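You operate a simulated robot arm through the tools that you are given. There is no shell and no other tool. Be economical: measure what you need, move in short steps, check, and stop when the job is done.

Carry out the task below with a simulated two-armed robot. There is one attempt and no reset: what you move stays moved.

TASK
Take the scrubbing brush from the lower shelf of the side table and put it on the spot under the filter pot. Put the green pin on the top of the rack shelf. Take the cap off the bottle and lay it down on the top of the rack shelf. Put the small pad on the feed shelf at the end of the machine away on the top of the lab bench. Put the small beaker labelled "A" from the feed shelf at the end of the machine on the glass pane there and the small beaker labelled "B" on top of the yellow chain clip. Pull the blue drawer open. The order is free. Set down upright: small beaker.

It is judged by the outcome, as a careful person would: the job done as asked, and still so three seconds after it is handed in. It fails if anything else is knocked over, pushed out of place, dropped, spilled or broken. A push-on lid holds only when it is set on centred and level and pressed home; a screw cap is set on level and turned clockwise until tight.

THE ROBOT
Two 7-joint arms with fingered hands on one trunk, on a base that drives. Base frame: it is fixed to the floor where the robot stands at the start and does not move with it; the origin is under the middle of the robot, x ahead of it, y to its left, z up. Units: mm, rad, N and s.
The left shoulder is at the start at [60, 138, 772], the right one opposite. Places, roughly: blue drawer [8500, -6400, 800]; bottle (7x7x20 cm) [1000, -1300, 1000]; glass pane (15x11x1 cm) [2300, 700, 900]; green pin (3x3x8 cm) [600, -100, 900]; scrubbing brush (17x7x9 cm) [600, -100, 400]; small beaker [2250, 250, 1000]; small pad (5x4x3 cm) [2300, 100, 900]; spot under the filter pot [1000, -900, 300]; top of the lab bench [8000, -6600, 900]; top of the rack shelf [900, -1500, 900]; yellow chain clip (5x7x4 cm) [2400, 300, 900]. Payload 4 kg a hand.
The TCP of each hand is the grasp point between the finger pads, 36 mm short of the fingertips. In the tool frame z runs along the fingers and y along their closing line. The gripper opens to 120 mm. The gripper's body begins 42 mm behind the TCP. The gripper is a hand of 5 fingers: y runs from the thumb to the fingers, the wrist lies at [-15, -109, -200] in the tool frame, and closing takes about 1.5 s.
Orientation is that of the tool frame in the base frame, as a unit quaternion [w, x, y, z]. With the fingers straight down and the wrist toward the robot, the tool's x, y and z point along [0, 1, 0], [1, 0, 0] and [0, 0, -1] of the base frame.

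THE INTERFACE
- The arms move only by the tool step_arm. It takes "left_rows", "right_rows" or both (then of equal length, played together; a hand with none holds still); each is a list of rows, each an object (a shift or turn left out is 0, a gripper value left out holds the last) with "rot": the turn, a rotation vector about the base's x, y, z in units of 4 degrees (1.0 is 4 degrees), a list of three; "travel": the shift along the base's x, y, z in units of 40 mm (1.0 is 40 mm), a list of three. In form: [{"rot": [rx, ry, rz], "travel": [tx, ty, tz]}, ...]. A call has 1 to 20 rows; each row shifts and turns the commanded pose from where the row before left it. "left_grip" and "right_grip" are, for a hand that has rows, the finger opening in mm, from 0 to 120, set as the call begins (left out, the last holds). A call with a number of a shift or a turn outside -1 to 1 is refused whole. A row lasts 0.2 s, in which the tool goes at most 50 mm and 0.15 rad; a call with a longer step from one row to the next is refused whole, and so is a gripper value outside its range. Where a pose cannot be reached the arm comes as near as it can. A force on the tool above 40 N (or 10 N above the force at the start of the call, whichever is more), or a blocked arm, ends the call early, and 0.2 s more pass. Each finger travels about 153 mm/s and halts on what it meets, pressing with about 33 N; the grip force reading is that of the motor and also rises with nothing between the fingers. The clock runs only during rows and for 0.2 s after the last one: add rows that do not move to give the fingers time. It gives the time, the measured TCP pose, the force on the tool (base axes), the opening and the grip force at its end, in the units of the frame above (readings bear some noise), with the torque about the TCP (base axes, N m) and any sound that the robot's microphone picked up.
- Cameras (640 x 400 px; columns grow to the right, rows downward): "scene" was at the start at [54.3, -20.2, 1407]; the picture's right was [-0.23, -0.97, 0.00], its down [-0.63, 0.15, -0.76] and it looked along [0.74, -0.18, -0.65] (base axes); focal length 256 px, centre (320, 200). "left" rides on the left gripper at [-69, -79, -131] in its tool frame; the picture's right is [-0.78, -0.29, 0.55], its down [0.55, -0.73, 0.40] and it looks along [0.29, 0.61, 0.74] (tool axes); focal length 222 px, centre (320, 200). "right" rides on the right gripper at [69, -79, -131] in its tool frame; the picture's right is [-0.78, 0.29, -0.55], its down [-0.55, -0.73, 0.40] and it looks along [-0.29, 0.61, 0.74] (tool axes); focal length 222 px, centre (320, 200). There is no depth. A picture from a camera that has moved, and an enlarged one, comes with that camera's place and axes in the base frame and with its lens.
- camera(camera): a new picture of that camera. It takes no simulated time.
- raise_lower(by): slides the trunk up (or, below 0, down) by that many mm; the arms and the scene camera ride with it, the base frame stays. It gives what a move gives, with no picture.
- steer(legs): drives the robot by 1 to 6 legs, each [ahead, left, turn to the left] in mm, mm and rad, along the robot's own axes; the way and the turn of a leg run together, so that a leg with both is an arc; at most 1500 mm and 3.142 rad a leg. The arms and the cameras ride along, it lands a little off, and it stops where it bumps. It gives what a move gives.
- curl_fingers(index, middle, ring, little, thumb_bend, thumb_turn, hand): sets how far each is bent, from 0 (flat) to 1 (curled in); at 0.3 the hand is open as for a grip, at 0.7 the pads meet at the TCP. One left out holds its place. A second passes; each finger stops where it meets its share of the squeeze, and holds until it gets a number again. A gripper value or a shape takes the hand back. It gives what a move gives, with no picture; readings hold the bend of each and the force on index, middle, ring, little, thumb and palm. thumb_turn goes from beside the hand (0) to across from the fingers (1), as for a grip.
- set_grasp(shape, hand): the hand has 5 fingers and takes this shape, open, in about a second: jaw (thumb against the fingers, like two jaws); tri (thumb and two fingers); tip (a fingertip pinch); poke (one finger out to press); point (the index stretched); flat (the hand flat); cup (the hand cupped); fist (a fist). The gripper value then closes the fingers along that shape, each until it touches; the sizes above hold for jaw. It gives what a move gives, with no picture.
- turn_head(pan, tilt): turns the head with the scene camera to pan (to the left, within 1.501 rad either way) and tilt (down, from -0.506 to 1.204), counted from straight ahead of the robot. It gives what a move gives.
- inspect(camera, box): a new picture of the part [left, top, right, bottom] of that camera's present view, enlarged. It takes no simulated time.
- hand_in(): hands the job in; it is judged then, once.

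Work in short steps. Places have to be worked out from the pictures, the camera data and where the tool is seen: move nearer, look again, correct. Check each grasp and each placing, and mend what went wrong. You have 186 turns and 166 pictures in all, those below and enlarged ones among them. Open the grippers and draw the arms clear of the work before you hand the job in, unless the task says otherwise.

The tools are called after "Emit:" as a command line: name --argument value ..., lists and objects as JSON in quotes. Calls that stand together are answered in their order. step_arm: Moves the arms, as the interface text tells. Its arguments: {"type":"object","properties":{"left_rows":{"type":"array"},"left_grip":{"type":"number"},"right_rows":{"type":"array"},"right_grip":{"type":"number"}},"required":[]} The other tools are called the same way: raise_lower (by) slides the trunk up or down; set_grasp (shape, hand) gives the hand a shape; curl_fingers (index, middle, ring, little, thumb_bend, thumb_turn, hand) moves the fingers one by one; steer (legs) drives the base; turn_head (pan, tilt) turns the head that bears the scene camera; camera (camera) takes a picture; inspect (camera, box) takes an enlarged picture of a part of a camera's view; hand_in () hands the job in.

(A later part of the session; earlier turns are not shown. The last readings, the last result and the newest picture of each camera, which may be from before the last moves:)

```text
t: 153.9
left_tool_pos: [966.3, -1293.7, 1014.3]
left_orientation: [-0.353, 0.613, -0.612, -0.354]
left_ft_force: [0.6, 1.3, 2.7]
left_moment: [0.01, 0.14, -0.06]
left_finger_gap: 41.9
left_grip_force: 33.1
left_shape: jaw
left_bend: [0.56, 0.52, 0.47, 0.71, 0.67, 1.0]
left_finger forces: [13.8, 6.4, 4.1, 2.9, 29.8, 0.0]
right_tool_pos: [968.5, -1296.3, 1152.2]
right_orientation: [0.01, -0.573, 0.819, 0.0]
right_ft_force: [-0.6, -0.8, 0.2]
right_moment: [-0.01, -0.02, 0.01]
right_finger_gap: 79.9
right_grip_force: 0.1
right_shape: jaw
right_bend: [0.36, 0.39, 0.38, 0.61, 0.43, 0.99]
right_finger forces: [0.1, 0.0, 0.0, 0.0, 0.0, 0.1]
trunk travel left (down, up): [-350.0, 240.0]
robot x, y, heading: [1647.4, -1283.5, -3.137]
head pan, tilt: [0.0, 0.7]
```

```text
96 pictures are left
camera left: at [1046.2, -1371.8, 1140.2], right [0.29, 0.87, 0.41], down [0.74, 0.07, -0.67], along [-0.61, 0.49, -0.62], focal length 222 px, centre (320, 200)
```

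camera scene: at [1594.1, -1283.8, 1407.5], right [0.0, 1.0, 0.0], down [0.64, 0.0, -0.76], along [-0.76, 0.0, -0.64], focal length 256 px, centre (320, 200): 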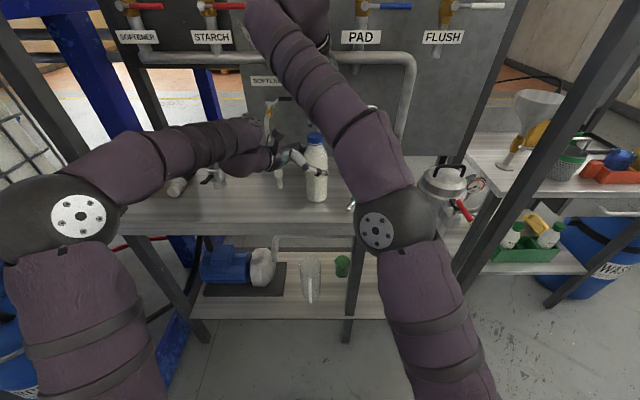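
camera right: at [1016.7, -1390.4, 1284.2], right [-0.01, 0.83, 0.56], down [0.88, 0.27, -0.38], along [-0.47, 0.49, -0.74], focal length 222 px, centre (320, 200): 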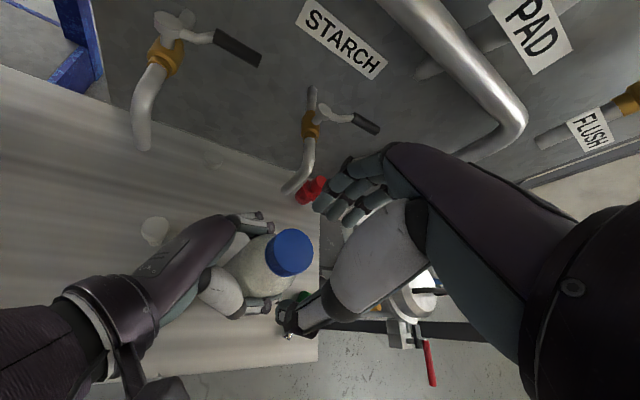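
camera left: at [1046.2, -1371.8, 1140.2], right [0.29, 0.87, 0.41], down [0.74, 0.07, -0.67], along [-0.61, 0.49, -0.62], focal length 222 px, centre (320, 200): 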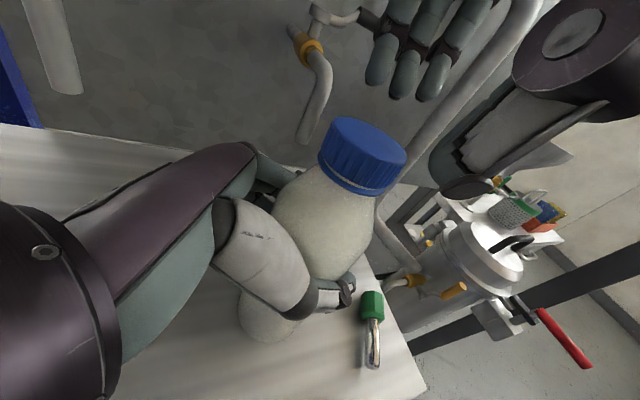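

The cap is under the hand at about (963, −1298). I descend to TCP 1107 and close on it.

Emit:
step_arm --right_rows '[{"travel": [-0.1, -0.04, -0.5]}, {"travel": [0, 0, -0.6]}, {}]'

Emit:
step_arm --right_rows '[{}, {}, {}, {}, {}, {}]' --right_grip 0

Emit:
camera --camera "left"

Emit:
camera --camera "right"

```text
t: 154.8
left_tool_pos: [966.1, -1293.9, 1014.9]
left_orientation: [-0.353, 0.612, -0.612, -0.354]
left_ft_force: [0.7, 0.5, 3.7]
left_moment: [0.02, 0.12, -0.03]
left_finger_gap: 42.1
left_grip_force: 33.4
left_shape: jaw
left_bend: [0.56, 0.52, 0.47, 0.71, 0.67, 1.0]
left_finger forces: [13.7, 6.3, 4.3, 3.0, 29.8, 0.0]
right_tool_pos: [963.6, -1298.2, 1108.3]
right_orientation: [0.009, -0.574, 0.819, 0.0]
right_ft_force: [-0.4, -0.1, -0.5]
right_moment: [-0.01, 0.02, 0.01]
right_finger_gap: 79.8
right_grip_force: 0.0
right_shape: jaw
right_bend: [0.36, 0.39, 0.38, 0.61, 0.43, 0.99]
right_finger forces: [0.1, 0.0, 0.0, 0.0, 0.1, 0.0]
trunk travel left (down, up): [-350.0, 240.0]
robot x, y, heading: [1645.7, -1284.1, -3.142]
head pan, tilt: [0.0, 0.7]
```

```text
t: 156.2
left_tool_pos: [965.8, -1293.2, 1015.3]
left_orientation: [-0.353, 0.613, -0.612, -0.354]
left_ft_force: [-2.4, 1.4, 3.8]
left_moment: [0.05, 0.06, -0.1]
left_finger_gap: 39.9
left_grip_force: 32.8
left_shape: jaw
left_bend: [0.56, 0.51, 0.47, 0.71, 0.68, 1.0]
left_finger forces: [15.6, 6.9, 4.4, 3.1, 28.6, 0.0]
right_tool_pos: [963.6, -1299.2, 1109.2]
right_orientation: [0.009, -0.574, 0.819, 0.001]
right_ft_force: [1.0, -0.3, -0.4]
right_moment: [0.17, 0.3, 0.02]
right_finger_gap: 28.6
right_grip_force: 33.1
right_shape: jaw
right_bend: [0.55, 0.58, 0.63, 0.71, 0.69, 1.0]
right_finger forces: [16.5, 12.3, 0.0, 0.0, 28.6, 0.1]
trunk travel left (down, up): [-350.0, 240.0]
robot x, y, heading: [1645.5, -1281.2, -3.142]
head pan, tilt: [0.0, 0.7]
```

```text
95 pictures are left
camera left: at [1046.1, -1371.8, 1140.2], right [0.29, 0.87, 0.41], down [0.74, 0.07, -0.67], along [-0.61, 0.49, -0.62], focal length 222 px, centre (320, 200)
```

left: 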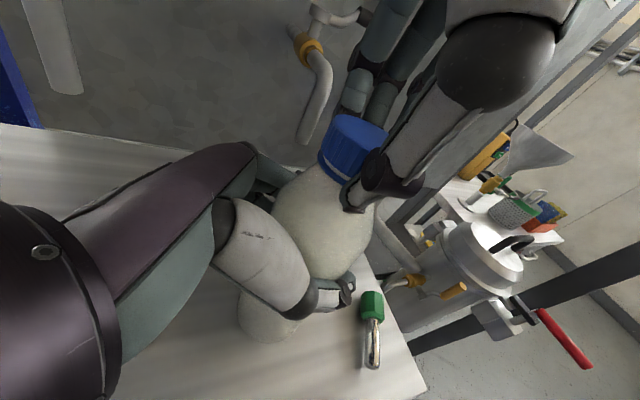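

```text
94 pictures are left
camera right: at [1011.7, -1392.1, 1240.4], right [-0.01, 0.83, 0.56], down [0.88, 0.27, -0.38], along [-0.47, 0.49, -0.74], focal length 222 px, centre (320, 200)
```

right: 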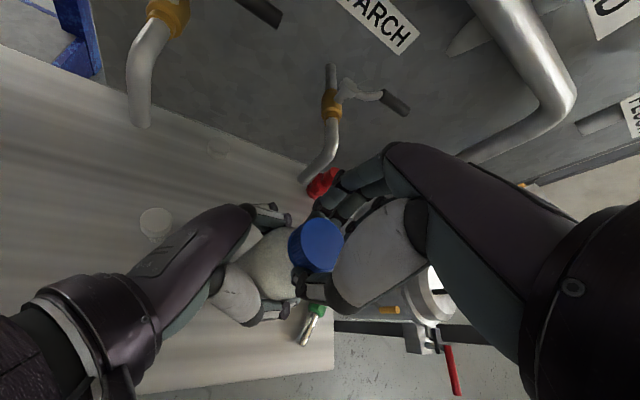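

Both hands hold firmly. I turn the cap counterclockwise (+z) by 76° and watch the moment.

Emit:
step_arm --right_rows '[{"rot": [0, 0, 0.5]}, {"rot": [0, 0, 1]}, {"rot": [0, 0, 1]}, {"rot": [0, 0, 1]}, {"rot": [0, 0, 1]}, {"rot": [0, 0, 1]}, {"rot": [0, 0, 1]}]'

Emit:
step_arm --right_rows '[{"rot": [0, 0, 1]}, {"rot": [0, 0, 1]}, {"rot": [0, 0, 1]}, {"rot": [0, 0, 1]}, {"rot": [0, 0, 1]}, {"rot": [0, 0, 1]}, {"rot": [0, 0, 1]}, {"rot": [0, 0, 1]}, {"rot": [0, 0, 1]}, {"rot": [0, 0, 1]}, {"rot": [0, 0, 1]}, {"rot": [0, 0, 1]}, {}]'

Emit:
camera --camera "left"

```text
t: 157.8
left_tool_pos: [966.5, -1294.1, 1014.4]
left_orientation: [-0.353, 0.613, -0.611, -0.355]
left_ft_force: [-0.3, -7.0, 8.5]
left_moment: [-0.13, 0.26, 0.31]
left_finger_gap: 39.4
left_grip_force: 32.6
left_shape: jaw
left_bend: [0.56, 0.52, 0.47, 0.71, 0.68, 0.99]
left_finger forces: [14.2, 5.7, 4.6, 5.5, 29.4, 0.0]
right_tool_pos: [963.5, -1296.9, 1109.9]
right_orientation: [-0.008, 0.743, -0.669, -0.003]
right_ft_force: [-1.3, 5.2, -3.9]
right_moment: [0.35, 0.34, -0.34]
right_finger_gap: 26.9
right_grip_force: 33.2
right_shape: jaw
right_bend: [0.54, 0.6, 0.63, 0.71, 0.7, 0.97]
right_finger forces: [22.3, 11.9, 0.0, 0.0, 29.4, 0.0]
trunk travel left (down, up): [-350.0, 240.0]
robot x, y, heading: [1648.8, -1282.8, -3.137]
head pan, tilt: [0.0, 0.7]
```

```text
t: 160.6
left_tool_pos: [967.0, -1294.1, 1014.5]
left_orientation: [-0.354, 0.613, -0.611, -0.353]
left_ft_force: [19.9, 1.9, 0.2]
left_moment: [0.0, 0.71, 0.78]
left_finger_gap: 35.7
left_grip_force: 32.6
left_shape: jaw
left_bend: [0.74, 0.55, 0.48, 0.7, 0.72, 0.99]
left_finger forces: [11.3, 2.7, 3.9, 3.5, 44.4, 0.0]
right_tool_pos: [962.4, -1297.2, 1110.5]
right_orientation: [-0.007, 0.951, -0.309, -0.006]
right_ft_force: [-20.5, -1.8, -4.4]
right_moment: [-0.14, 1.22, -0.72]
right_finger_gap: 24.0
right_grip_force: 33.2
right_shape: jaw
right_bend: [0.5, 0.61, 0.63, 0.71, 0.73, 0.93]
right_finger forces: [27.9, 21.3, 0.1, 0.0, 33.9, 0.1]
trunk travel left (down, up): [-350.0, 240.0]
robot x, y, heading: [1646.9, -1284.4, -3.138]
head pan, tilt: [0.0, 0.7]
```

```text
93 pictures are left
camera left: at [1045.9, -1371.6, 1139.7], right [0.29, 0.87, 0.41], down [0.74, 0.07, -0.67], along [-0.61, 0.49, -0.62], focal length 222 px, centre (320, 200)
```

left: 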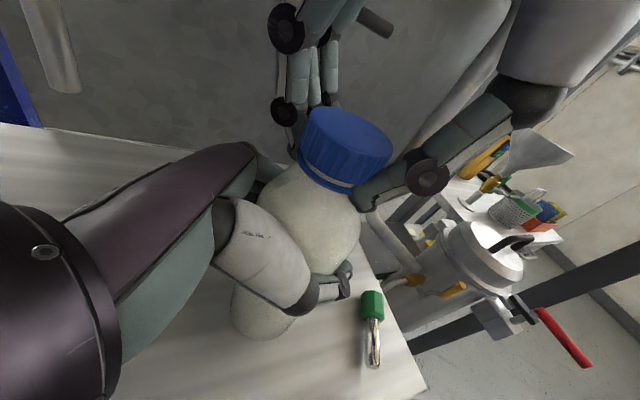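

Lateral force is building and the bottle is leaning slightly. I look closer for whether the cap has turned relative to the bottle.

Emit:
inspect --camera "left" --box '[220, 80, 460, 230]'

Emit:
inspect --camera "right" --box '[200, 150, 440, 300]'

```text
2.67 times, centred on (340, 155) of left
camera zoom: at [1045.9, -1371.6, 1139.7], right [0.29, 0.87, 0.41], down [0.74, 0.07, -0.67], along [-0.61, 0.49, -0.62], focal length 592 px, centre (267, 320)
```

zoom: 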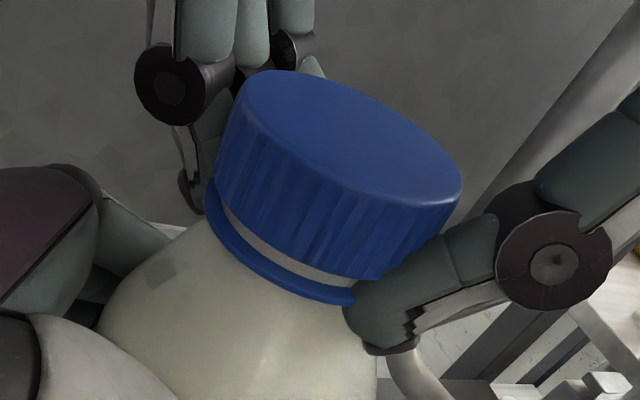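

```text
2.67 times, centred on (320, 225) of right
camera zoom: at [1066.2, -1276.8, 1240.8], right [-0.8, 0.22, 0.56], down [-0.01, 0.92, -0.38], along [-0.6, -0.31, -0.74], focal length 592 px, centre (320, 133)
```

zoom: 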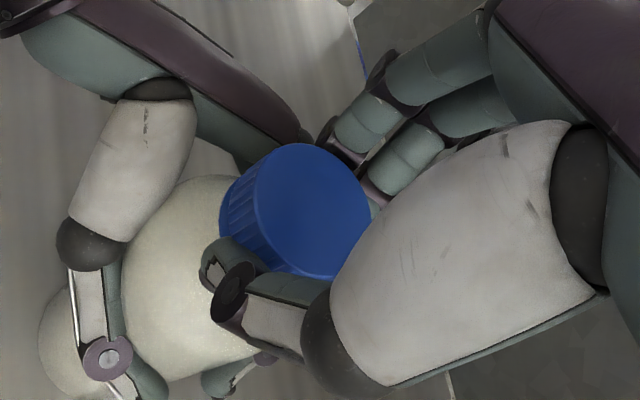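

It works: a gap has opened between cap and ring. I release, rotate back, re-grip and turn again.

Emit:
step_arm --right_rows '[{}, {}, {"rot": [0, 0, -1]}, {"rot": [0, 0, -1]}, {"rot": [0, 0, -1]}, {"rot": [0, 0, -1]}, {"rot": [0, 0, -1]}, {"rot": [0, 0, -1]}, {"rot": [0, 0, -1]}, {"rot": [0, 0, -1]}, {"rot": [0, 0, -1]}, {"rot": [0, 0, -1]}, {"rot": [0, 0, -1]}, {"rot": [0, 0, -1]}, {"rot": [0, 0, -1]}, {"rot": [0, 0, -1]}, {"rot": [0, 0, -1]}, {"rot": [0, 0, -1]}, {"rot": [0, 0, -1]}, {"rot": [0, 0, -1]}]' --right_grip 80

Emit:
camera --camera "left"

Emit:
camera --camera "right"

```text
t: 164.8
left_tool_pos: [965.9, -1293.2, 1014.2]
left_orientation: [-0.354, 0.613, -0.612, -0.353]
left_ft_force: [-0.5, 0.4, -4.9]
left_moment: [0.09, 0.01, 0.02]
left_finger_gap: 35.4
left_grip_force: 32.7
left_shape: jaw
left_bend: [0.74, 0.55, 0.48, 0.7, 0.72, 1.0]
left_finger forces: [19.7, 3.3, 4.0, 3.0, 31.2, 0.0]
right_tool_pos: [963.9, -1297.7, 1109.2]
right_orientation: [0.009, -0.587, 0.81, 0.0]
right_ft_force: [-0.1, -0.3, -0.5]
right_moment: [-0.01, -0.04, 0.01]
right_finger_gap: 79.8
right_grip_force: 0.1
right_shape: jaw
right_bend: [0.36, 0.39, 0.38, 0.61, 0.43, 1.0]
right_finger forces: [0.0, 0.0, 0.0, 0.1, 0.0, 0.0]
trunk travel left (down, up): [-350.0, 240.0]
robot x, y, heading: [1648.7, -1279.4, -3.139]
head pan, tilt: [0.0, 0.7]
```

```text
90 pictures are left
camera left: at [1045.6, -1372.0, 1139.7], right [0.29, 0.87, 0.41], down [0.74, 0.07, -0.67], along [-0.61, 0.49, -0.62], focal length 222 px, centre (320, 200)
```

left: 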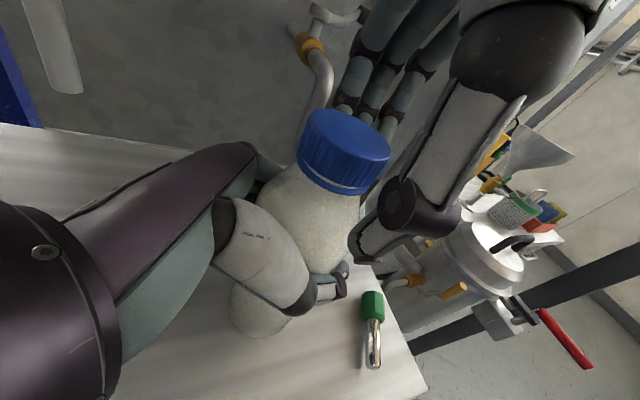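

```text
89 pictures are left
camera right: at [1014.5, -1390.0, 1240.3], right [-0.04, 0.83, 0.56], down [0.88, 0.3, -0.38], along [-0.48, 0.47, -0.74], focal length 222 px, centre (320, 200)
```

right: 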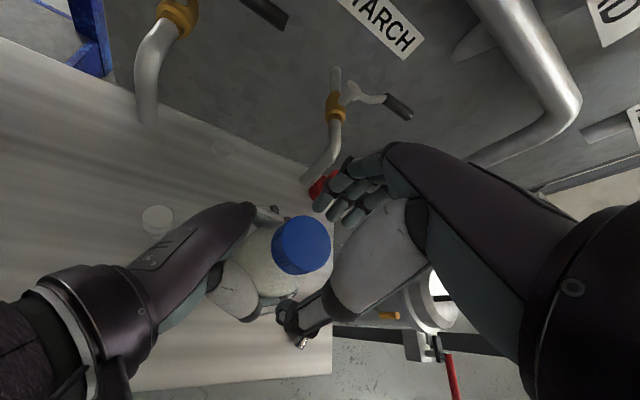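

The cap has shifted to about (965, −1313). I recentre, close and turn again.

Emit:
step_arm --right_rows '[{"travel": [0.03, -0.35, 0.05]}, {}]'

Emit:
step_arm --right_rows '[{}, {}, {}, {}, {}, {}]' --right_grip 0

Emit:
step_arm --right_rows '[{"rot": [0, 0, 1]}, {"rot": [0, 0, 1]}, {"rot": [0, 0, 1]}, {"rot": [0, 0, 1]}, {"rot": [0, 0, 1]}, {"rot": [0, 0, 1]}, {"rot": [0, 0, 1]}, {"rot": [0, 0, 1]}, {"rot": [0, 0, 1]}, {"rot": [0, 0, 1]}, {"rot": [0, 0, 1]}, {"rot": [0, 0, 1]}, {"rot": [0, 0, 1]}, {"rot": [0, 0, 1]}, {"rot": [0, 0, 1]}, {"rot": [0, 0, 1]}]'

Emit:
inspect --camera "left" --box '[220, 80, 460, 230]'

```text
t: 165.3
left_tool_pos: [966.7, -1294.0, 1013.7]
left_orientation: [-0.353, 0.614, -0.611, -0.353]
left_ft_force: [0.9, -0.6, -4.3]
left_moment: [0.03, -0.01, 0.03]
left_finger_gap: 35.2
left_grip_force: 33.3
left_shape: jaw
left_bend: [0.74, 0.55, 0.48, 0.7, 0.72, 1.0]
left_finger forces: [19.8, 3.2, 3.9, 2.9, 31.2, 0.0]
right_tool_pos: [964.8, -1312.1, 1112.4]
right_orientation: [0.009, -0.588, 0.809, 0.0]
right_ft_force: [0.5, -0.2, 0.1]
right_moment: [-0.01, 0.02, -0.02]
right_finger_gap: 79.7
right_grip_force: 0.2
right_shape: jaw
right_bend: [0.36, 0.39, 0.38, 0.61, 0.43, 1.0]
right_finger forces: [0.1, 0.0, 0.1, 0.1, 0.0, 0.1]
trunk travel left (down, up): [-350.0, 240.0]
robot x, y, heading: [1647.0, -1282.9, -3.138]
head pan, tilt: [0.0, 0.7]
```

```text
t: 166.8
left_tool_pos: [965.8, -1293.3, 1014.3]
left_orientation: [-0.354, 0.613, -0.612, -0.354]
left_ft_force: [0.6, -0.3, -1.6]
left_moment: [-0.06, -0.34, -0.04]
left_finger_gap: 35.4
left_grip_force: 33.3
left_shape: jaw
left_bend: [0.74, 0.55, 0.48, 0.7, 0.72, 1.0]
left_finger forces: [21.1, 2.5, 3.2, 2.6, 31.1, 0.0]
right_tool_pos: [964.2, -1309.8, 1112.4]
right_orientation: [0.01, -0.587, 0.809, 0.0]
right_ft_force: [0.2, -0.7, -3.6]
right_moment: [0.15, 0.39, 0.06]
right_finger_gap: 29.4
right_grip_force: 33.3
right_shape: jaw
right_bend: [0.53, 0.56, 0.62, 0.71, 0.69, 1.0]
right_finger forces: [16.5, 13.5, 0.0, 0.0, 28.2, 0.0]
trunk travel left (down, up): [-350.0, 240.0]
robot x, y, heading: [1644.8, -1281.9, -3.143]
head pan, tilt: [0.0, 0.7]
```

```text
t: 170.2
left_tool_pos: [966.2, -1293.7, 1015.6]
left_orientation: [-0.352, 0.613, -0.612, -0.354]
left_ft_force: [18.7, -17.6, 8.5]
left_moment: [0.45, 0.8, 1.01]
left_finger_gap: 35.3
left_grip_force: 33.3
left_shape: jaw
left_bend: [0.74, 0.55, 0.48, 0.7, 0.74, 0.99]
left_finger forces: [18.8, 2.5, 4.1, 3.6, 47.8, 0.0]
right_tool_pos: [963.5, -1308.6, 1112.9]
right_orientation: [-0.01, 0.926, -0.377, -0.007]
right_ft_force: [-18.0, 15.2, -5.7]
right_moment: [0.55, 0.83, -0.68]
right_finger_gap: 26.2
right_grip_force: 32.9
right_shape: jaw
right_bend: [0.52, 0.6, 0.62, 0.71, 0.72, 0.95]
right_finger forces: [20.1, 31.3, 0.1, 0.0, 31.4, 0.0]
trunk travel left (down, up): [-350.0, 240.0]
robot x, y, heading: [1647.3, -1284.7, -3.145]
head pan, tilt: [0.0, 0.7]
```

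```text
2.67 times, centred on (340, 155) of left
camera zoom: at [1046.5, -1371.9, 1140.4], right [0.29, 0.87, 0.41], down [0.74, 0.07, -0.67], along [-0.61, 0.49, -0.62], focal length 592 px, centre (267, 320)
```

zoom: 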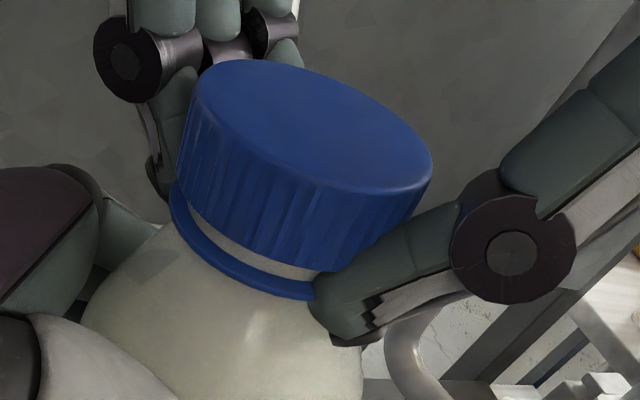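

Progress: the gap is wider. Another release, rewind, re-grip and turn cycle.

Emit:
step_arm --right_rows '[{}, {}, {"rot": [0, 0, -1]}, {"rot": [0, 0, -1]}, {"rot": [0, 0, -1]}, {"rot": [0, 0, -1]}, {"rot": [0, 0, -1]}, {"rot": [0, 0, -1]}, {"rot": [0, 0, -1]}, {"rot": [0, 0, -1]}, {"rot": [0, 0, -1]}, {"rot": [0, 0, -1]}, {"rot": [0, 0, -1]}, {"rot": [0, 0, -1]}, {"rot": [0, 0, -1]}, {"rot": [0, 0, -1]}, {"rot": [0, 0, -1]}, {"rot": [0, 0, -1]}, {"rot": [0, 0, -1]}]' --right_grip 80

Emit:
step_arm --right_rows '[{}, {}, {}, {}, {}, {}]' --right_grip 0

Emit:
step_arm --right_rows '[{"rot": [0, 0, 1]}, {"rot": [0, 0, 1]}, {"rot": [0, 0, 1]}, {"rot": [0, 0, 1]}, {"rot": [0, 0, 1]}, {"rot": [0, 0, 1]}, {"rot": [0, 0, 1]}, {"rot": [0, 0, 1]}, {"rot": [0, 0, 1]}, {"rot": [0, 0, 1]}, {"rot": [0, 0, 1]}, {"rot": [0, 0, 1]}, {"rot": [0, 0, 1]}, {"rot": [0, 0, 1]}, {"rot": [0, 0, 1]}, {"rot": [0, 0, 1]}]'

Emit:
inspect --camera "left" --box '[220, 80, 460, 230]'

```text
t: 174.2
left_tool_pos: [967.3, -1293.9, 1015.0]
left_orientation: [-0.354, 0.613, -0.612, -0.354]
left_ft_force: [0.9, 2.0, 1.2]
left_moment: [-0.05, -0.04, 0.05]
left_finger_gap: 34.5
left_grip_force: 32.9
left_shape: jaw
left_bend: [0.74, 0.56, 0.48, 0.7, 0.74, 1.0]
left_finger forces: [25.0, 2.7, 4.0, 3.0, 35.5, 0.0]
right_tool_pos: [964.2, -1311.7, 1112.3]
right_orientation: [0.01, -0.559, 0.829, 0.0]
right_ft_force: [-0.1, 0.2, -0.1]
right_moment: [0.02, 0.01, 0.01]
right_finger_gap: 79.6
right_grip_force: 0.0
right_shape: jaw
right_bend: [0.36, 0.39, 0.38, 0.61, 0.43, 1.0]
right_finger forces: [0.0, 0.0, 0.0, 0.0, 0.0, 0.0]
trunk travel left (down, up): [-350.0, 240.0]
robot x, y, heading: [1647.7, -1285.4, -3.142]
head pan, tilt: [0.0, 0.7]
```

```text
t: 175.6
left_tool_pos: [966.4, -1295.4, 1015.1]
left_orientation: [-0.352, 0.614, -0.611, -0.355]
left_ft_force: [-2.3, -6.7, 4.5]
left_moment: [0.17, -0.43, -0.14]
left_finger_gap: 34.5
left_grip_force: 33.1
left_shape: jaw
left_bend: [0.74, 0.56, 0.48, 0.7, 0.74, 0.99]
left_finger forces: [29.3, 2.6, 3.8, 2.6, 34.9, 0.0]
right_tool_pos: [963.5, -1310.3, 1112.2]
right_orientation: [0.01, -0.559, 0.829, 0.0]
right_ft_force: [2.6, 5.8, -4.7]
right_moment: [0.19, 0.32, 0.09]
right_finger_gap: 24.1
right_grip_force: 32.9
right_shape: jaw
right_bend: [0.55, 0.61, 0.64, 0.71, 0.7, 1.0]
right_finger forces: [15.4, 9.2, 0.0, 0.0, 27.3, 0.0]
trunk travel left (down, up): [-350.0, 240.0]
robot x, y, heading: [1652.7, -1285.2, -3.141]
head pan, tilt: [0.0, 0.7]
```

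```text
t: 178.0
left_tool_pos: [967.9, -1292.8, 1016.3]
left_orientation: [-0.354, 0.613, -0.612, -0.353]
left_ft_force: [18.5, -9.3, 3.9]
left_moment: [0.41, 0.8, 0.47]
left_finger_gap: 34.3
left_grip_force: 32.8
left_shape: jaw
left_bend: [0.74, 0.56, 0.47, 0.7, 0.74, 1.0]
left_finger forces: [19.4, 2.8, 4.5, 3.1, 47.7, 0.0]
right_tool_pos: [960.4, -1301.5, 1113.4]
right_orientation: [-0.01, 0.829, -0.56, -0.011]
right_ft_force: [-17.4, 9.1, -1.7]
right_moment: [0.05, 0.5, -0.21]
right_finger_gap: 17.1
right_grip_force: 32.9
right_shape: jaw
right_bend: [0.57, 0.64, 0.64, 0.71, 0.77, 1.0]
right_finger forces: [14.3, 0.0, 0.0, 0.1, 15.4, 0.0]
trunk travel left (down, up): [-350.0, 240.0]
robot x, y, heading: [1648.2, -1282.5, -3.142]
head pan, tilt: [0.0, 0.7]
stopped in row 12 (left hand): the force on the tool passed its limit (the readings are from after the stop); the commanded pose is now the measured one
```

```text
2.67 times, centred on (340, 155) of left
camera zoom: at [1047.1, -1372.1, 1141.2], right [0.29, 0.87, 0.41], down [0.73, 0.07, -0.67], along [-0.61, 0.5, -0.62], focal length 592 px, centre (267, 320)
```

zoom: 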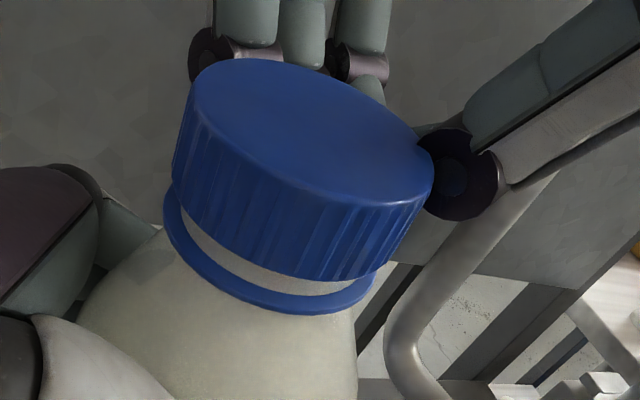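

The hand slid off-centre and stopped at the force limit. I release and recheck the cap position.

Emit:
step_arm --right_rows '[{}, {}, {"rot": [0, 0, -1]}, {"rot": [0, 0, -1]}, {"rot": [0, 0, -1]}, {"rot": [0, 0, -1]}, {"rot": [0, 0, -1]}, {"rot": [0, 0, -1]}, {"rot": [0, 0, -1]}, {"rot": [0, 0, -1]}, {"rot": [0, 0, -1]}, {"rot": [0, 0, -1]}]' --right_grip 80

Emit:
camera --camera "right"

Emit:
camera --camera "scene"

Emit:
camera --camera "left"

```text
t: 180.6
left_tool_pos: [966.5, -1293.0, 1015.3]
left_orientation: [0.353, -0.612, 0.613, 0.354]
left_ft_force: [-1.1, 2.8, 4.5]
left_moment: [-0.03, 0.12, -0.06]
left_finger_gap: 33.7
left_grip_force: 33.2
left_shape: jaw
left_bend: [0.74, 0.55, 0.47, 0.69, 0.75, 1.0]
left_finger forces: [27.2, 3.1, 4.7, 3.1, 37.6, 0.1]
right_tool_pos: [961.6, -1307.7, 1112.9]
right_orientation: [0.012, -0.589, 0.808, 0.003]
right_ft_force: [-0.1, -0.7, -0.2]
right_moment: [-0.01, -0.01, -0.03]
right_finger_gap: 79.8
right_grip_force: 0.1
right_shape: jaw
right_bend: [0.36, 0.39, 0.38, 0.61, 0.43, 1.0]
right_finger forces: [0.0, 0.0, 0.1, 0.0, 0.0, 0.1]
trunk travel left (down, up): [-350.0, 240.0]
robot x, y, heading: [1649.0, -1286.8, -3.137]
head pan, tilt: [0.0, 0.7]
```

```text
86 pictures are left
camera right: at [1013.4, -1399.5, 1242.5], right [-0.04, 0.83, 0.56], down [0.87, 0.31, -0.38], along [-0.48, 0.48, -0.73], focal length 222 px, centre (320, 200)
```

right: 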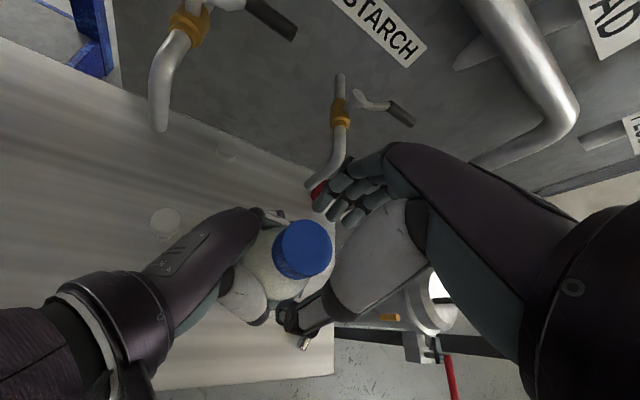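

```text
85 pictures are left
camera scene: at [1594.3, -1283.5, 1407.5], right [0.0, 1.0, 0.0], down [0.64, 0.0, -0.77], along [-0.77, 0.0, -0.64], focal length 256 px, centre (320, 200)
```

scene: 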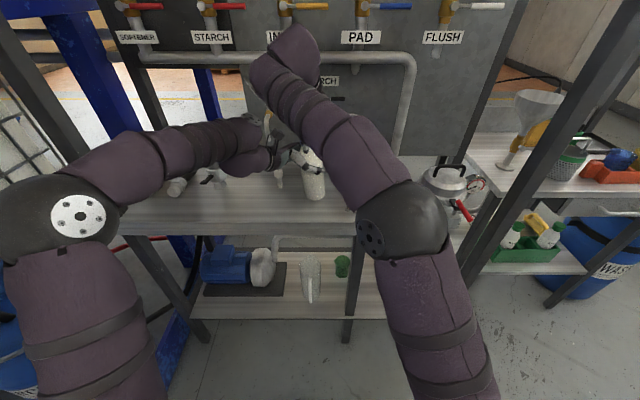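

```text
84 pictures are left
camera left: at [1046.6, -1371.8, 1140.8], right [0.29, 0.87, 0.41], down [0.73, 0.07, -0.67], along [-0.61, 0.49, -0.62], focal length 222 px, centre (320, 200)
```

left: 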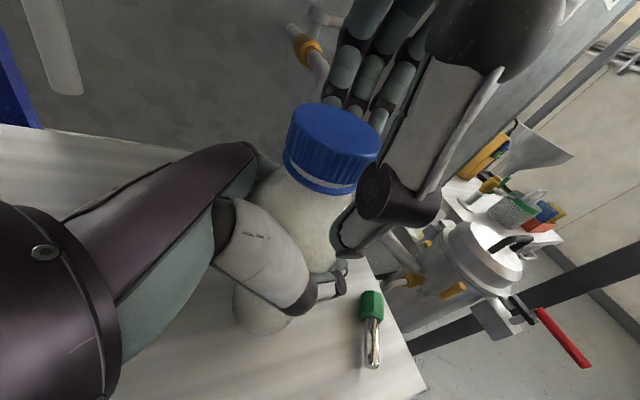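

The gap stays open after release; the cap centre is about (965, −1320). I recentre, grip and turn 56° more.

Emit:
step_arm --right_rows '[{"travel": [0.08, -0.3, 0]}, {}]'

Emit:
step_arm --right_rows '[{}, {}, {}, {}, {}, {}]' --right_grip 0

Emit:
step_arm --right_rows '[{"rot": [0, 0, 1]}, {"rot": [0, 0, 1]}, {"rot": [0, 0, 1]}, {"rot": [0, 0, 1]}, {"rot": [0, 0, 1]}, {"rot": [0, 0, 1]}, {"rot": [0, 0, 1]}, {"rot": [0, 0, 1]}, {"rot": [0, 0, 1]}, {"rot": [0, 0, 1]}, {"rot": [0, 0, 1]}, {"rot": [0, 0, 1]}, {"rot": [0, 0, 1]}, {"rot": [0, 0, 1]}]'

Emit:
inspect --camera "left" --box '[220, 80, 460, 230]'

```text
t: 181.2
left_tool_pos: [967.4, -1294.1, 1015.7]
left_orientation: [0.353, -0.612, 0.613, 0.354]
left_ft_force: [-1.3, 1.9, 5.7]
left_moment: [-0.07, 0.15, -0.03]
left_finger_gap: 33.9
left_grip_force: 33.3
left_shape: jaw
left_bend: [0.74, 0.55, 0.47, 0.69, 0.75, 1.0]
left_finger forces: [27.5, 3.3, 4.7, 3.1, 37.6, 0.0]
right_tool_pos: [965.3, -1318.6, 1111.9]
right_orientation: [0.013, -0.589, 0.808, 0.004]
right_ft_force: [-0.1, 0.9, -0.7]
right_moment: [0.03, 0.0, -0.01]
right_finger_gap: 79.9
right_grip_force: 0.1
right_shape: jaw
right_bend: [0.36, 0.39, 0.38, 0.61, 0.43, 1.0]
right_finger forces: [0.1, 0.0, 0.1, 0.0, 0.0, 0.0]
trunk travel left (down, up): [-350.0, 240.0]
robot x, y, heading: [1649.8, -1287.5, -3.14]
head pan, tilt: [0.0, 0.7]
```

```text
t: 182.6
left_tool_pos: [965.9, -1293.3, 1014.7]
left_orientation: [-0.354, 0.613, -0.612, -0.354]
left_ft_force: [-1.7, 2.5, 5.9]
left_moment: [-0.41, -0.32, -0.1]
left_finger_gap: 33.7
left_grip_force: 33.3
left_shape: jaw
left_bend: [0.74, 0.56, 0.47, 0.7, 0.75, 1.0]
left_finger forces: [28.8, 2.0, 3.5, 2.7, 37.1, 0.0]
right_tool_pos: [965.0, -1319.3, 1111.2]
right_orientation: [0.012, -0.588, 0.808, 0.004]
right_ft_force: [0.2, -1.6, -3.8]
right_moment: [0.19, 0.54, 0.05]
right_finger_gap: 28.8
right_grip_force: 33.3
right_shape: jaw
right_bend: [0.55, 0.56, 0.62, 0.71, 0.69, 1.0]
right_finger forces: [15.8, 13.0, 0.1, 0.1, 29.9, 0.0]
trunk travel left (down, up): [-350.0, 240.0]
robot x, y, heading: [1646.6, -1284.7, -3.141]
head pan, tilt: [0.0, 0.7]
```

```text
t: 185.6
left_tool_pos: [966.8, -1291.7, 1013.9]
left_orientation: [-0.354, 0.613, -0.612, -0.353]
left_ft_force: [-6.4, 7.4, 2.4]
left_moment: [-0.5, -0.55, -0.15]
left_finger_gap: 33.3
left_grip_force: 32.4
left_shape: jaw
left_bend: [0.74, 0.57, 0.53, 0.7, 0.75, 1.0]
left_finger forces: [32.1, 0.0, 3.1, 1.7, 33.1, 0.0]
right_tool_pos: [964.8, -1321.2, 1110.9]
right_orientation: [-0.009, 0.9, -0.435, -0.008]
right_ft_force: [6.9, -5.8, -7.5]
right_moment: [-0.16, 0.0, -0.04]
right_finger_gap: 18.9
right_grip_force: 33.3
right_shape: jaw
right_bend: [0.74, 0.6, 0.63, 0.71, 0.78, 0.97]
right_finger forces: [0.0, 4.5, 2.9, 0.0, 17.4, 0.0]
trunk travel left (down, up): [-350.0, 240.0]
robot x, y, heading: [1646.7, -1284.2, -3.137]
head pan, tilt: [0.0, 0.7]
```

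```text
2.67 times, centred on (340, 155) of left
camera zoom: at [1046.1, -1371.2, 1139.9], right [0.29, 0.87, 0.41], down [0.74, 0.07, -0.67], along [-0.61, 0.5, -0.62], focal length 592 px, centre (267, 320)
```

zoom: 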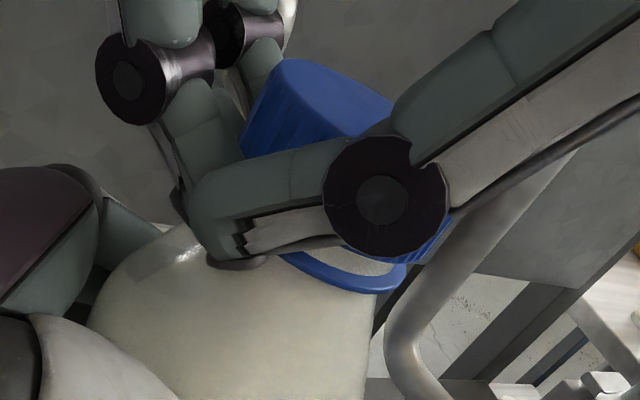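

The thumb slipped across the cap. I release, rewind and measure the cap centre again.

Emit:
step_arm --right_rows '[{}, {}, {"rot": [0, 0, -1]}, {"rot": [0, 0, -1]}, {"rot": [0, 0, -1]}, {"rot": [0, 0, -1]}, {"rot": [0, 0, -1]}, {"rot": [0, 0, -1]}, {"rot": [0, 0, -1]}, {"rot": [0, 0, -1]}, {"rot": [0, 0, -1]}, {"rot": [0, 0, -1]}, {"rot": [0, 0, -1]}]' --right_grip 85

Emit:
inspect --camera "right" --box '[200, 150, 440, 300]'

Emit:
inspect --camera "left" --box '[220, 80, 460, 230]'

```text
t: 188.4
left_tool_pos: [966.2, -1292.9, 1014.9]
left_orientation: [-0.354, 0.613, -0.611, -0.354]
left_ft_force: [-0.3, 0.7, -3.6]
left_moment: [0.11, -0.07, 0.02]
left_finger_gap: 33.3
left_grip_force: 33.3
left_shape: jaw
left_bend: [0.74, 0.57, 0.53, 0.7, 0.74, 1.0]
left_finger forces: [27.5, 0.0, 5.2, 2.6, 36.3, 0.0]
right_tool_pos: [963.8, -1318.0, 1111.8]
right_orientation: [0.012, -0.67, 0.742, 0.005]
right_ft_force: [-0.3, 0.0, -0.9]
right_moment: [0.0, 0.02, 0.0]
right_finger_gap: 84.8
right_grip_force: 0.1
right_shape: jaw
right_bend: [0.35, 0.38, 0.36, 0.59, 0.41, 0.99]
right_finger forces: [0.0, 0.0, 0.1, 0.1, 0.0, 0.1]
trunk travel left (down, up): [-350.0, 240.0]
robot x, y, heading: [1649.5, -1281.9, -3.137]
head pan, tilt: [0.0, 0.7]
```

```text
2.67 times, centred on (320, 225) of right
camera zoom: at [1034.1, -1398.7, 1241.7], right [-0.22, 0.8, 0.56], down [0.79, 0.48, -0.38], along [-0.57, 0.37, -0.73], focal length 592 px, centre (320, 133)
```

zoom: 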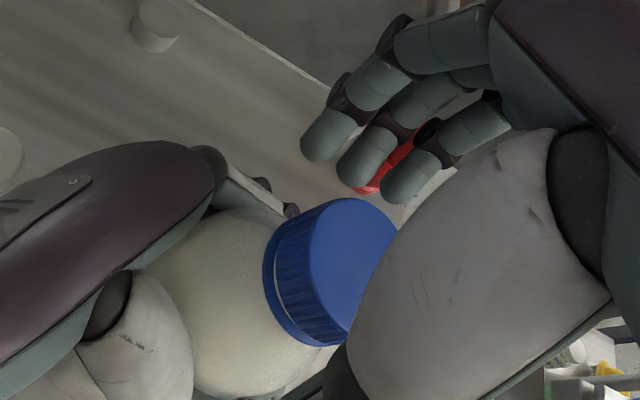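

```text
2.67 times, centred on (340, 155) of left
camera zoom: at [1046.1, -1372.0, 1140.2], right [0.29, 0.87, 0.41], down [0.74, 0.07, -0.67], along [-0.61, 0.49, -0.62], focal length 592 px, centre (267, 320)
```

zoom: 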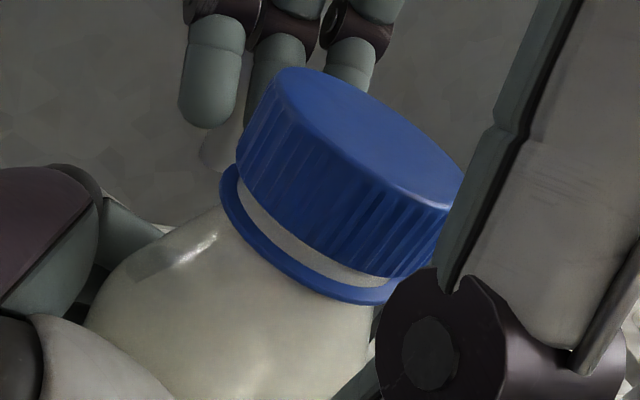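

The cap is at (966, −1311). I correct by +7 mm in y and turn again.

Emit:
step_arm --right_rows '[{"travel": [0.06, 0.18, -0.08]}, {}]'

Emit:
step_arm --right_rows '[{}, {}, {}, {}, {}, {}]' --right_grip 0

Emit:
step_arm --right_rows '[{"rot": [0, 0, 1]}, {"rot": [0, 0, 1]}, {"rot": [0, 0, 1]}, {"rot": [0, 0, 1]}, {"rot": [0, 0, 1]}, {"rot": [0, 0, 1]}, {"rot": [0, 0, 1]}, {"rot": [0, 0, 1]}, {"rot": [0, 0, 1]}, {"rot": [0, 0, 1]}, {"rot": [0, 0, 1]}, {"rot": [0, 0, 1]}, {"rot": [0, 0, 1]}]'

Emit:
inspect --camera "left" --box '[220, 80, 460, 230]'

```text
t: 189.0
left_tool_pos: [965.5, -1293.2, 1014.8]
left_orientation: [-0.353, 0.613, -0.612, -0.354]
left_ft_force: [0.7, 0.9, -3.1]
left_moment: [0.15, -0.02, -0.03]
left_finger_gap: 33.6
left_grip_force: 32.8
left_shape: jaw
left_bend: [0.74, 0.57, 0.53, 0.7, 0.74, 1.0]
left_finger forces: [27.4, 0.0, 5.0, 2.7, 36.2, 0.1]
right_tool_pos: [967.0, -1311.2, 1108.7]
right_orientation: [0.012, -0.671, 0.742, 0.005]
right_ft_force: [-0.3, 0.1, -0.6]
right_moment: [-0.01, 0.02, 0.02]
right_finger_gap: 84.8
right_grip_force: 0.1
right_shape: jaw
right_bend: [0.35, 0.38, 0.36, 0.59, 0.41, 0.99]
right_finger forces: [0.0, 0.1, 0.0, 0.0, 0.0, 0.1]
trunk travel left (down, up): [-350.0, 240.0]
robot x, y, heading: [1644.9, -1287.2, -3.143]
head pan, tilt: [0.0, 0.7]
```

```text
t: 190.4
left_tool_pos: [965.3, -1292.9, 1014.5]
left_orientation: [-0.353, 0.613, -0.612, -0.354]
left_ft_force: [-4.4, 2.0, -3.6]
left_moment: [0.09, -0.22, 0.0]
left_finger_gap: 33.1
left_grip_force: 33.1
left_shape: jaw
left_bend: [0.74, 0.57, 0.53, 0.7, 0.74, 1.0]
left_finger forces: [30.9, 0.0, 4.7, 2.1, 34.8, 0.0]
right_tool_pos: [966.8, -1310.3, 1108.7]
right_orientation: [0.011, -0.67, 0.742, 0.005]
right_ft_force: [1.8, -0.4, 3.4]
right_moment: [0.02, 0.2, 0.0]
right_finger_gap: 27.8
right_grip_force: 33.3
right_shape: jaw
right_bend: [0.51, 0.54, 0.59, 0.71, 0.71, 1.0]
right_finger forces: [15.8, 10.3, 0.0, 0.0, 27.8, 0.0]
trunk travel left (down, up): [-350.0, 240.0]
robot x, y, heading: [1646.2, -1282.9, -3.137]
head pan, tilt: [0.0, 0.7]
```

```text
t: 193.2
left_tool_pos: [967.6, -1291.4, 1013.5]
left_orientation: [0.354, -0.612, 0.613, 0.353]
left_ft_force: [-2.5, 2.1, -12.0]
left_moment: [0.59, -0.3, 0.15]
left_finger_gap: 33.7
left_grip_force: 33.2
left_shape: jaw
left_bend: [0.75, 0.57, 0.54, 0.69, 0.74, 1.0]
left_finger forces: [32.8, 0.0, 6.6, 2.8, 36.2, 0.0]
right_tool_pos: [966.5, -1311.3, 1109.2]
right_orientation: [-0.008, 0.928, -0.371, -0.01]
right_ft_force: [3.4, -1.2, 13.4]
right_moment: [-0.08, 0.02, -0.2]
right_finger_gap: 24.7
right_grip_force: 33.1
right_shape: jaw
right_bend: [0.54, 0.55, 0.6, 0.71, 0.73, 0.96]
right_finger forces: [16.1, 17.0, 0.0, 0.0, 29.5, 0.0]
trunk travel left (down, up): [-350.0, 240.0]
robot x, y, heading: [1646.4, -1284.2, -3.142]
head pan, tilt: [0.0, 0.7]
```

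```text
2.67 times, centred on (340, 155) of left
camera zoom: at [1046.6, -1371.5, 1140.2], right [0.29, 0.87, 0.41], down [0.74, 0.07, -0.67], along [-0.61, 0.49, -0.62], focal length 592 px, centre (267, 320)
```

zoom: 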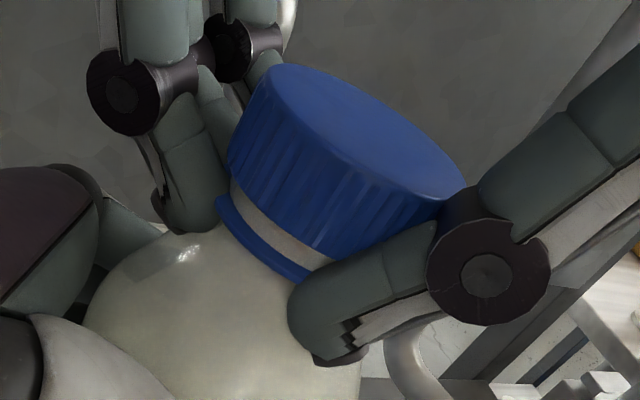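

The gap is bigger and the cap is pushing the hand up, with only a small moment left. I try lifting gently.

Emit:
step_arm --right_rows '[{"rot": [0, 0, 1], "travel": [0, 0, 0.1]}, {"rot": [0, 0, 1], "travel": [0, 0, 0.1]}, {"travel": [0, 0, 0.1]}, {}]'

Emit:
inspect --camera "left" --box '[220, 80, 460, 230]'

```text
t: 194.2
left_tool_pos: [967.2, -1294.0, 1016.9]
left_orientation: [0.354, -0.612, 0.612, 0.355]
left_ft_force: [-3.8, 5.8, 2.9]
left_moment: [-0.46, -0.34, -0.09]
left_finger_gap: 33.5
left_grip_force: 33.0
left_shape: jaw
left_bend: [0.75, 0.57, 0.59, 0.7, 0.75, 1.0]
left_finger forces: [28.6, 0.0, 2.5, 2.6, 31.6, 0.1]
right_tool_pos: [967.3, -1311.8, 1120.2]
right_orientation: [-0.009, 0.952, -0.307, -0.009]
right_ft_force: [4.2, -6.3, -6.5]
right_moment: [-0.1, -0.09, -0.01]
right_finger_gap: 17.9
right_grip_force: 32.8
right_shape: jaw
right_bend: [0.74, 0.59, 0.6, 0.71, 0.8, 0.98]
right_finger forces: [0.1, 4.2, 0.1, 0.0, 0.0, 0.0]
trunk travel left (down, up): [-350.0, 240.0]
robot x, y, heading: [1649.7, -1283.1, -3.142]
head pan, tilt: [0.0, 0.7]
```

```text
2.67 times, centred on (340, 155) of left
camera zoom: at [1046.3, -1371.7, 1141.3], right [0.29, 0.87, 0.41], down [0.73, 0.07, -0.68], along [-0.61, 0.5, -0.62], focal length 592 px, centre (267, 320)
```

zoom: 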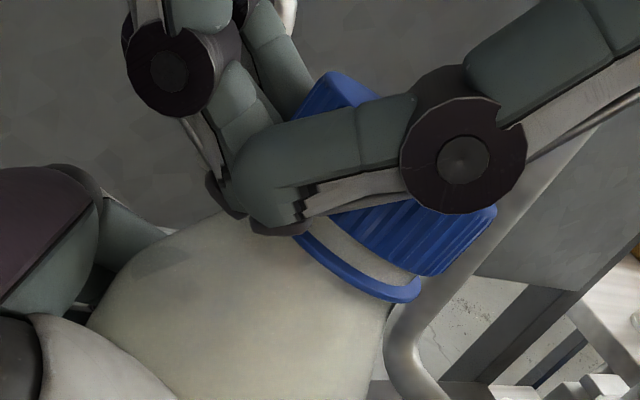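

It slipped off on the lift; the cap is still threaded. I rewind, remeasure, and will grip a little lower.

Emit:
step_arm --right_rows '[{}, {}, {"rot": [0, 0, -1], "travel": [0, 0, 0.3]}, {"rot": [0, 0, -1]}, {"rot": [0, 0, -1]}, {"rot": [0, 0, -1]}, {"rot": [0, 0, -1]}, {"rot": [0, 0, -1]}, {"rot": [0, 0, -1]}, {"rot": [0, 0, -1]}, {"rot": [0, 0, -1]}, {"rot": [0, 0, -1]}, {"rot": [0, 0, -1]}, {"rot": [0, 0, -1]}, {"rot": [0, 0, -1]}, {"rot": [0, 0, -1]}, {"rot": [0, 0, -1]}, {"rot": [0, 0, -1]}, {"rot": [0, 0, -1]}]' --right_grip 90

Emit:
camera --camera "right"

Emit:
camera --camera "left"

```text
t: 198.2
left_tool_pos: [967.1, -1294.1, 1015.4]
left_orientation: [-0.353, 0.613, -0.612, -0.353]
left_ft_force: [1.2, -0.7, 7.1]
left_moment: [-0.12, -0.2, 0.06]
left_finger_gap: 33.5
left_grip_force: 32.2
left_shape: jaw
left_bend: [0.75, 0.57, 0.59, 0.7, 0.75, 1.0]
left_finger forces: [28.5, 0.0, 2.7, 2.8, 33.4, 0.0]
right_tool_pos: [968.4, -1310.6, 1134.2]
right_orientation: [0.011, -0.616, 0.788, 0.004]
right_ft_force: [0.3, 0.0, -0.7]
right_moment: [0.06, 0.01, 0.0]
right_finger_gap: 89.8
right_grip_force: 0.0
right_shape: jaw
right_bend: [0.34, 0.37, 0.35, 0.56, 0.4, 0.99]
right_finger forces: [0.0, 0.0, 0.0, 0.0, 0.0, 0.0]
trunk travel left (down, up): [-350.0, 240.0]
robot x, y, heading: [1648.1, -1281.2, -3.138]
head pan, tilt: [0.0, 0.7]
```

```text
78 pictures are left
camera right: at [1025.9, -1401.0, 1263.7], right [-0.1, 0.82, 0.56], down [0.85, 0.37, -0.38], along [-0.52, 0.44, -0.73], focal length 222 px, centre (320, 200)
```

right: 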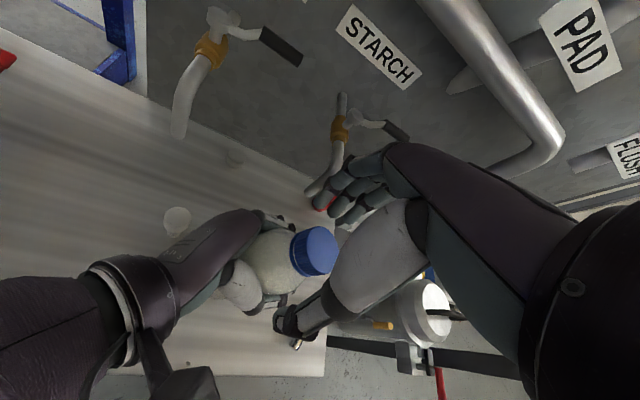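

```text
77 pictures are left
camera left: at [1046.9, -1372.1, 1141.0], right [0.29, 0.87, 0.41], down [0.73, 0.07, -0.67], along [-0.61, 0.49, -0.62], focal length 222 px, centre (320, 200)
```

left: 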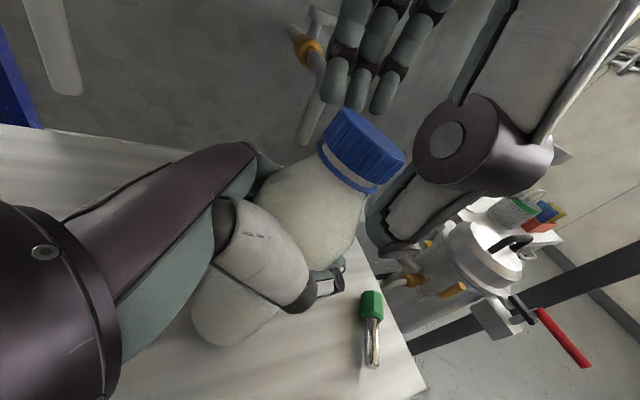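

The bottle has tilted about 10° in the left grip. I raise the right hand, rotate the left hand +10° to set the bottle upright, and check.

Emit:
step_arm --right_rows '[{"travel": [0.2, 0, 0.8]}, {"travel": [0.2, 0, 0.2]}, {}, {}, {}]' --left_rows '[{}, {"rot": [0.6, 0, 0]}, {"rot": [0.9, 0, 0]}, {"rot": [0.9, 0, 0]}, {}]'

Emit:
camera --camera "left"

Emit:
inspect --camera "scene" --box '[240, 100, 400, 200]'

```text
t: 199.4
left_tool_pos: [967.5, -1294.0, 1016.2]
left_orientation: [-0.403, 0.58, -0.58, -0.405]
left_ft_force: [0.9, -5.3, 15.6]
left_moment: [-0.52, -0.06, -0.03]
left_finger_gap: 32.7
left_grip_force: 33.3
left_shape: jaw
left_bend: [0.75, 0.57, 0.6, 0.7, 0.75, 1.0]
left_finger forces: [29.5, 0.0, 0.0, 2.2, 30.2, 0.0]
right_tool_pos: [984.6, -1312.0, 1173.3]
right_orientation: [0.012, -0.617, 0.787, 0.004]
right_ft_force: [1.5, -0.1, -0.5]
right_moment: [0.0, 0.04, 0.01]
right_finger_gap: 89.8
right_grip_force: 0.0
right_shape: jaw
right_bend: [0.34, 0.37, 0.35, 0.56, 0.4, 0.99]
right_finger forces: [0.0, 0.1, 0.0, 0.0, 0.0, 0.0]
trunk travel left (down, up): [-350.0, 240.0]
robot x, y, heading: [1648.9, -1286.6, -3.141]
head pan, tilt: [0.0, 0.7]
```

```text
76 pictures are left
camera left: at [1047.5, -1392.6, 1127.2], right [0.29, 0.79, 0.55], down [0.73, 0.18, -0.65], along [-0.61, 0.59, -0.52], focal length 222 px, centre (320, 200)
```

left: 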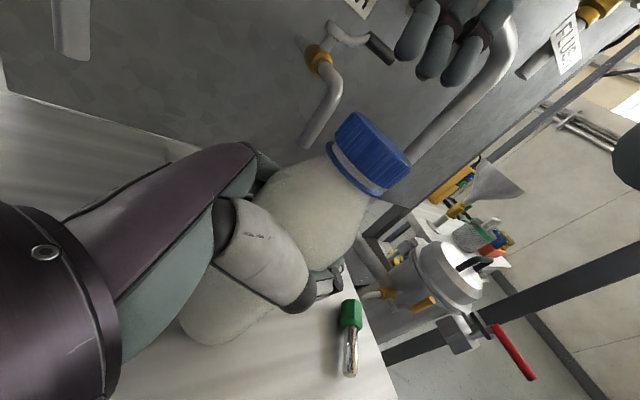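

```text
4.00 times, centred on (320, 150) of scene
camera zoom: at [1595.2, -1284.3, 1407.6], right [0.0, 1.0, 0.0], down [0.64, 0.0, -0.77], along [-0.77, 0.0, -0.64], focal length 1022 px, centre (320, 400)
```

zoom: 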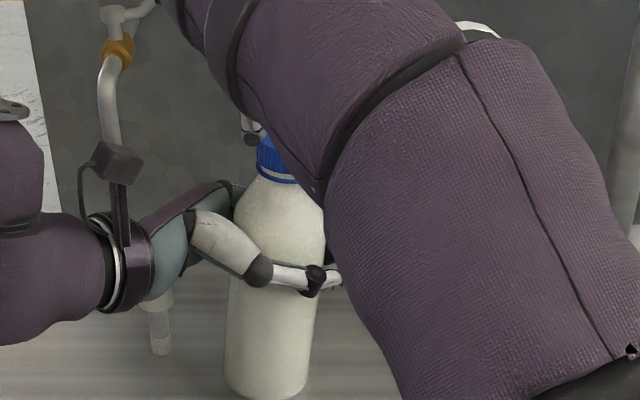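

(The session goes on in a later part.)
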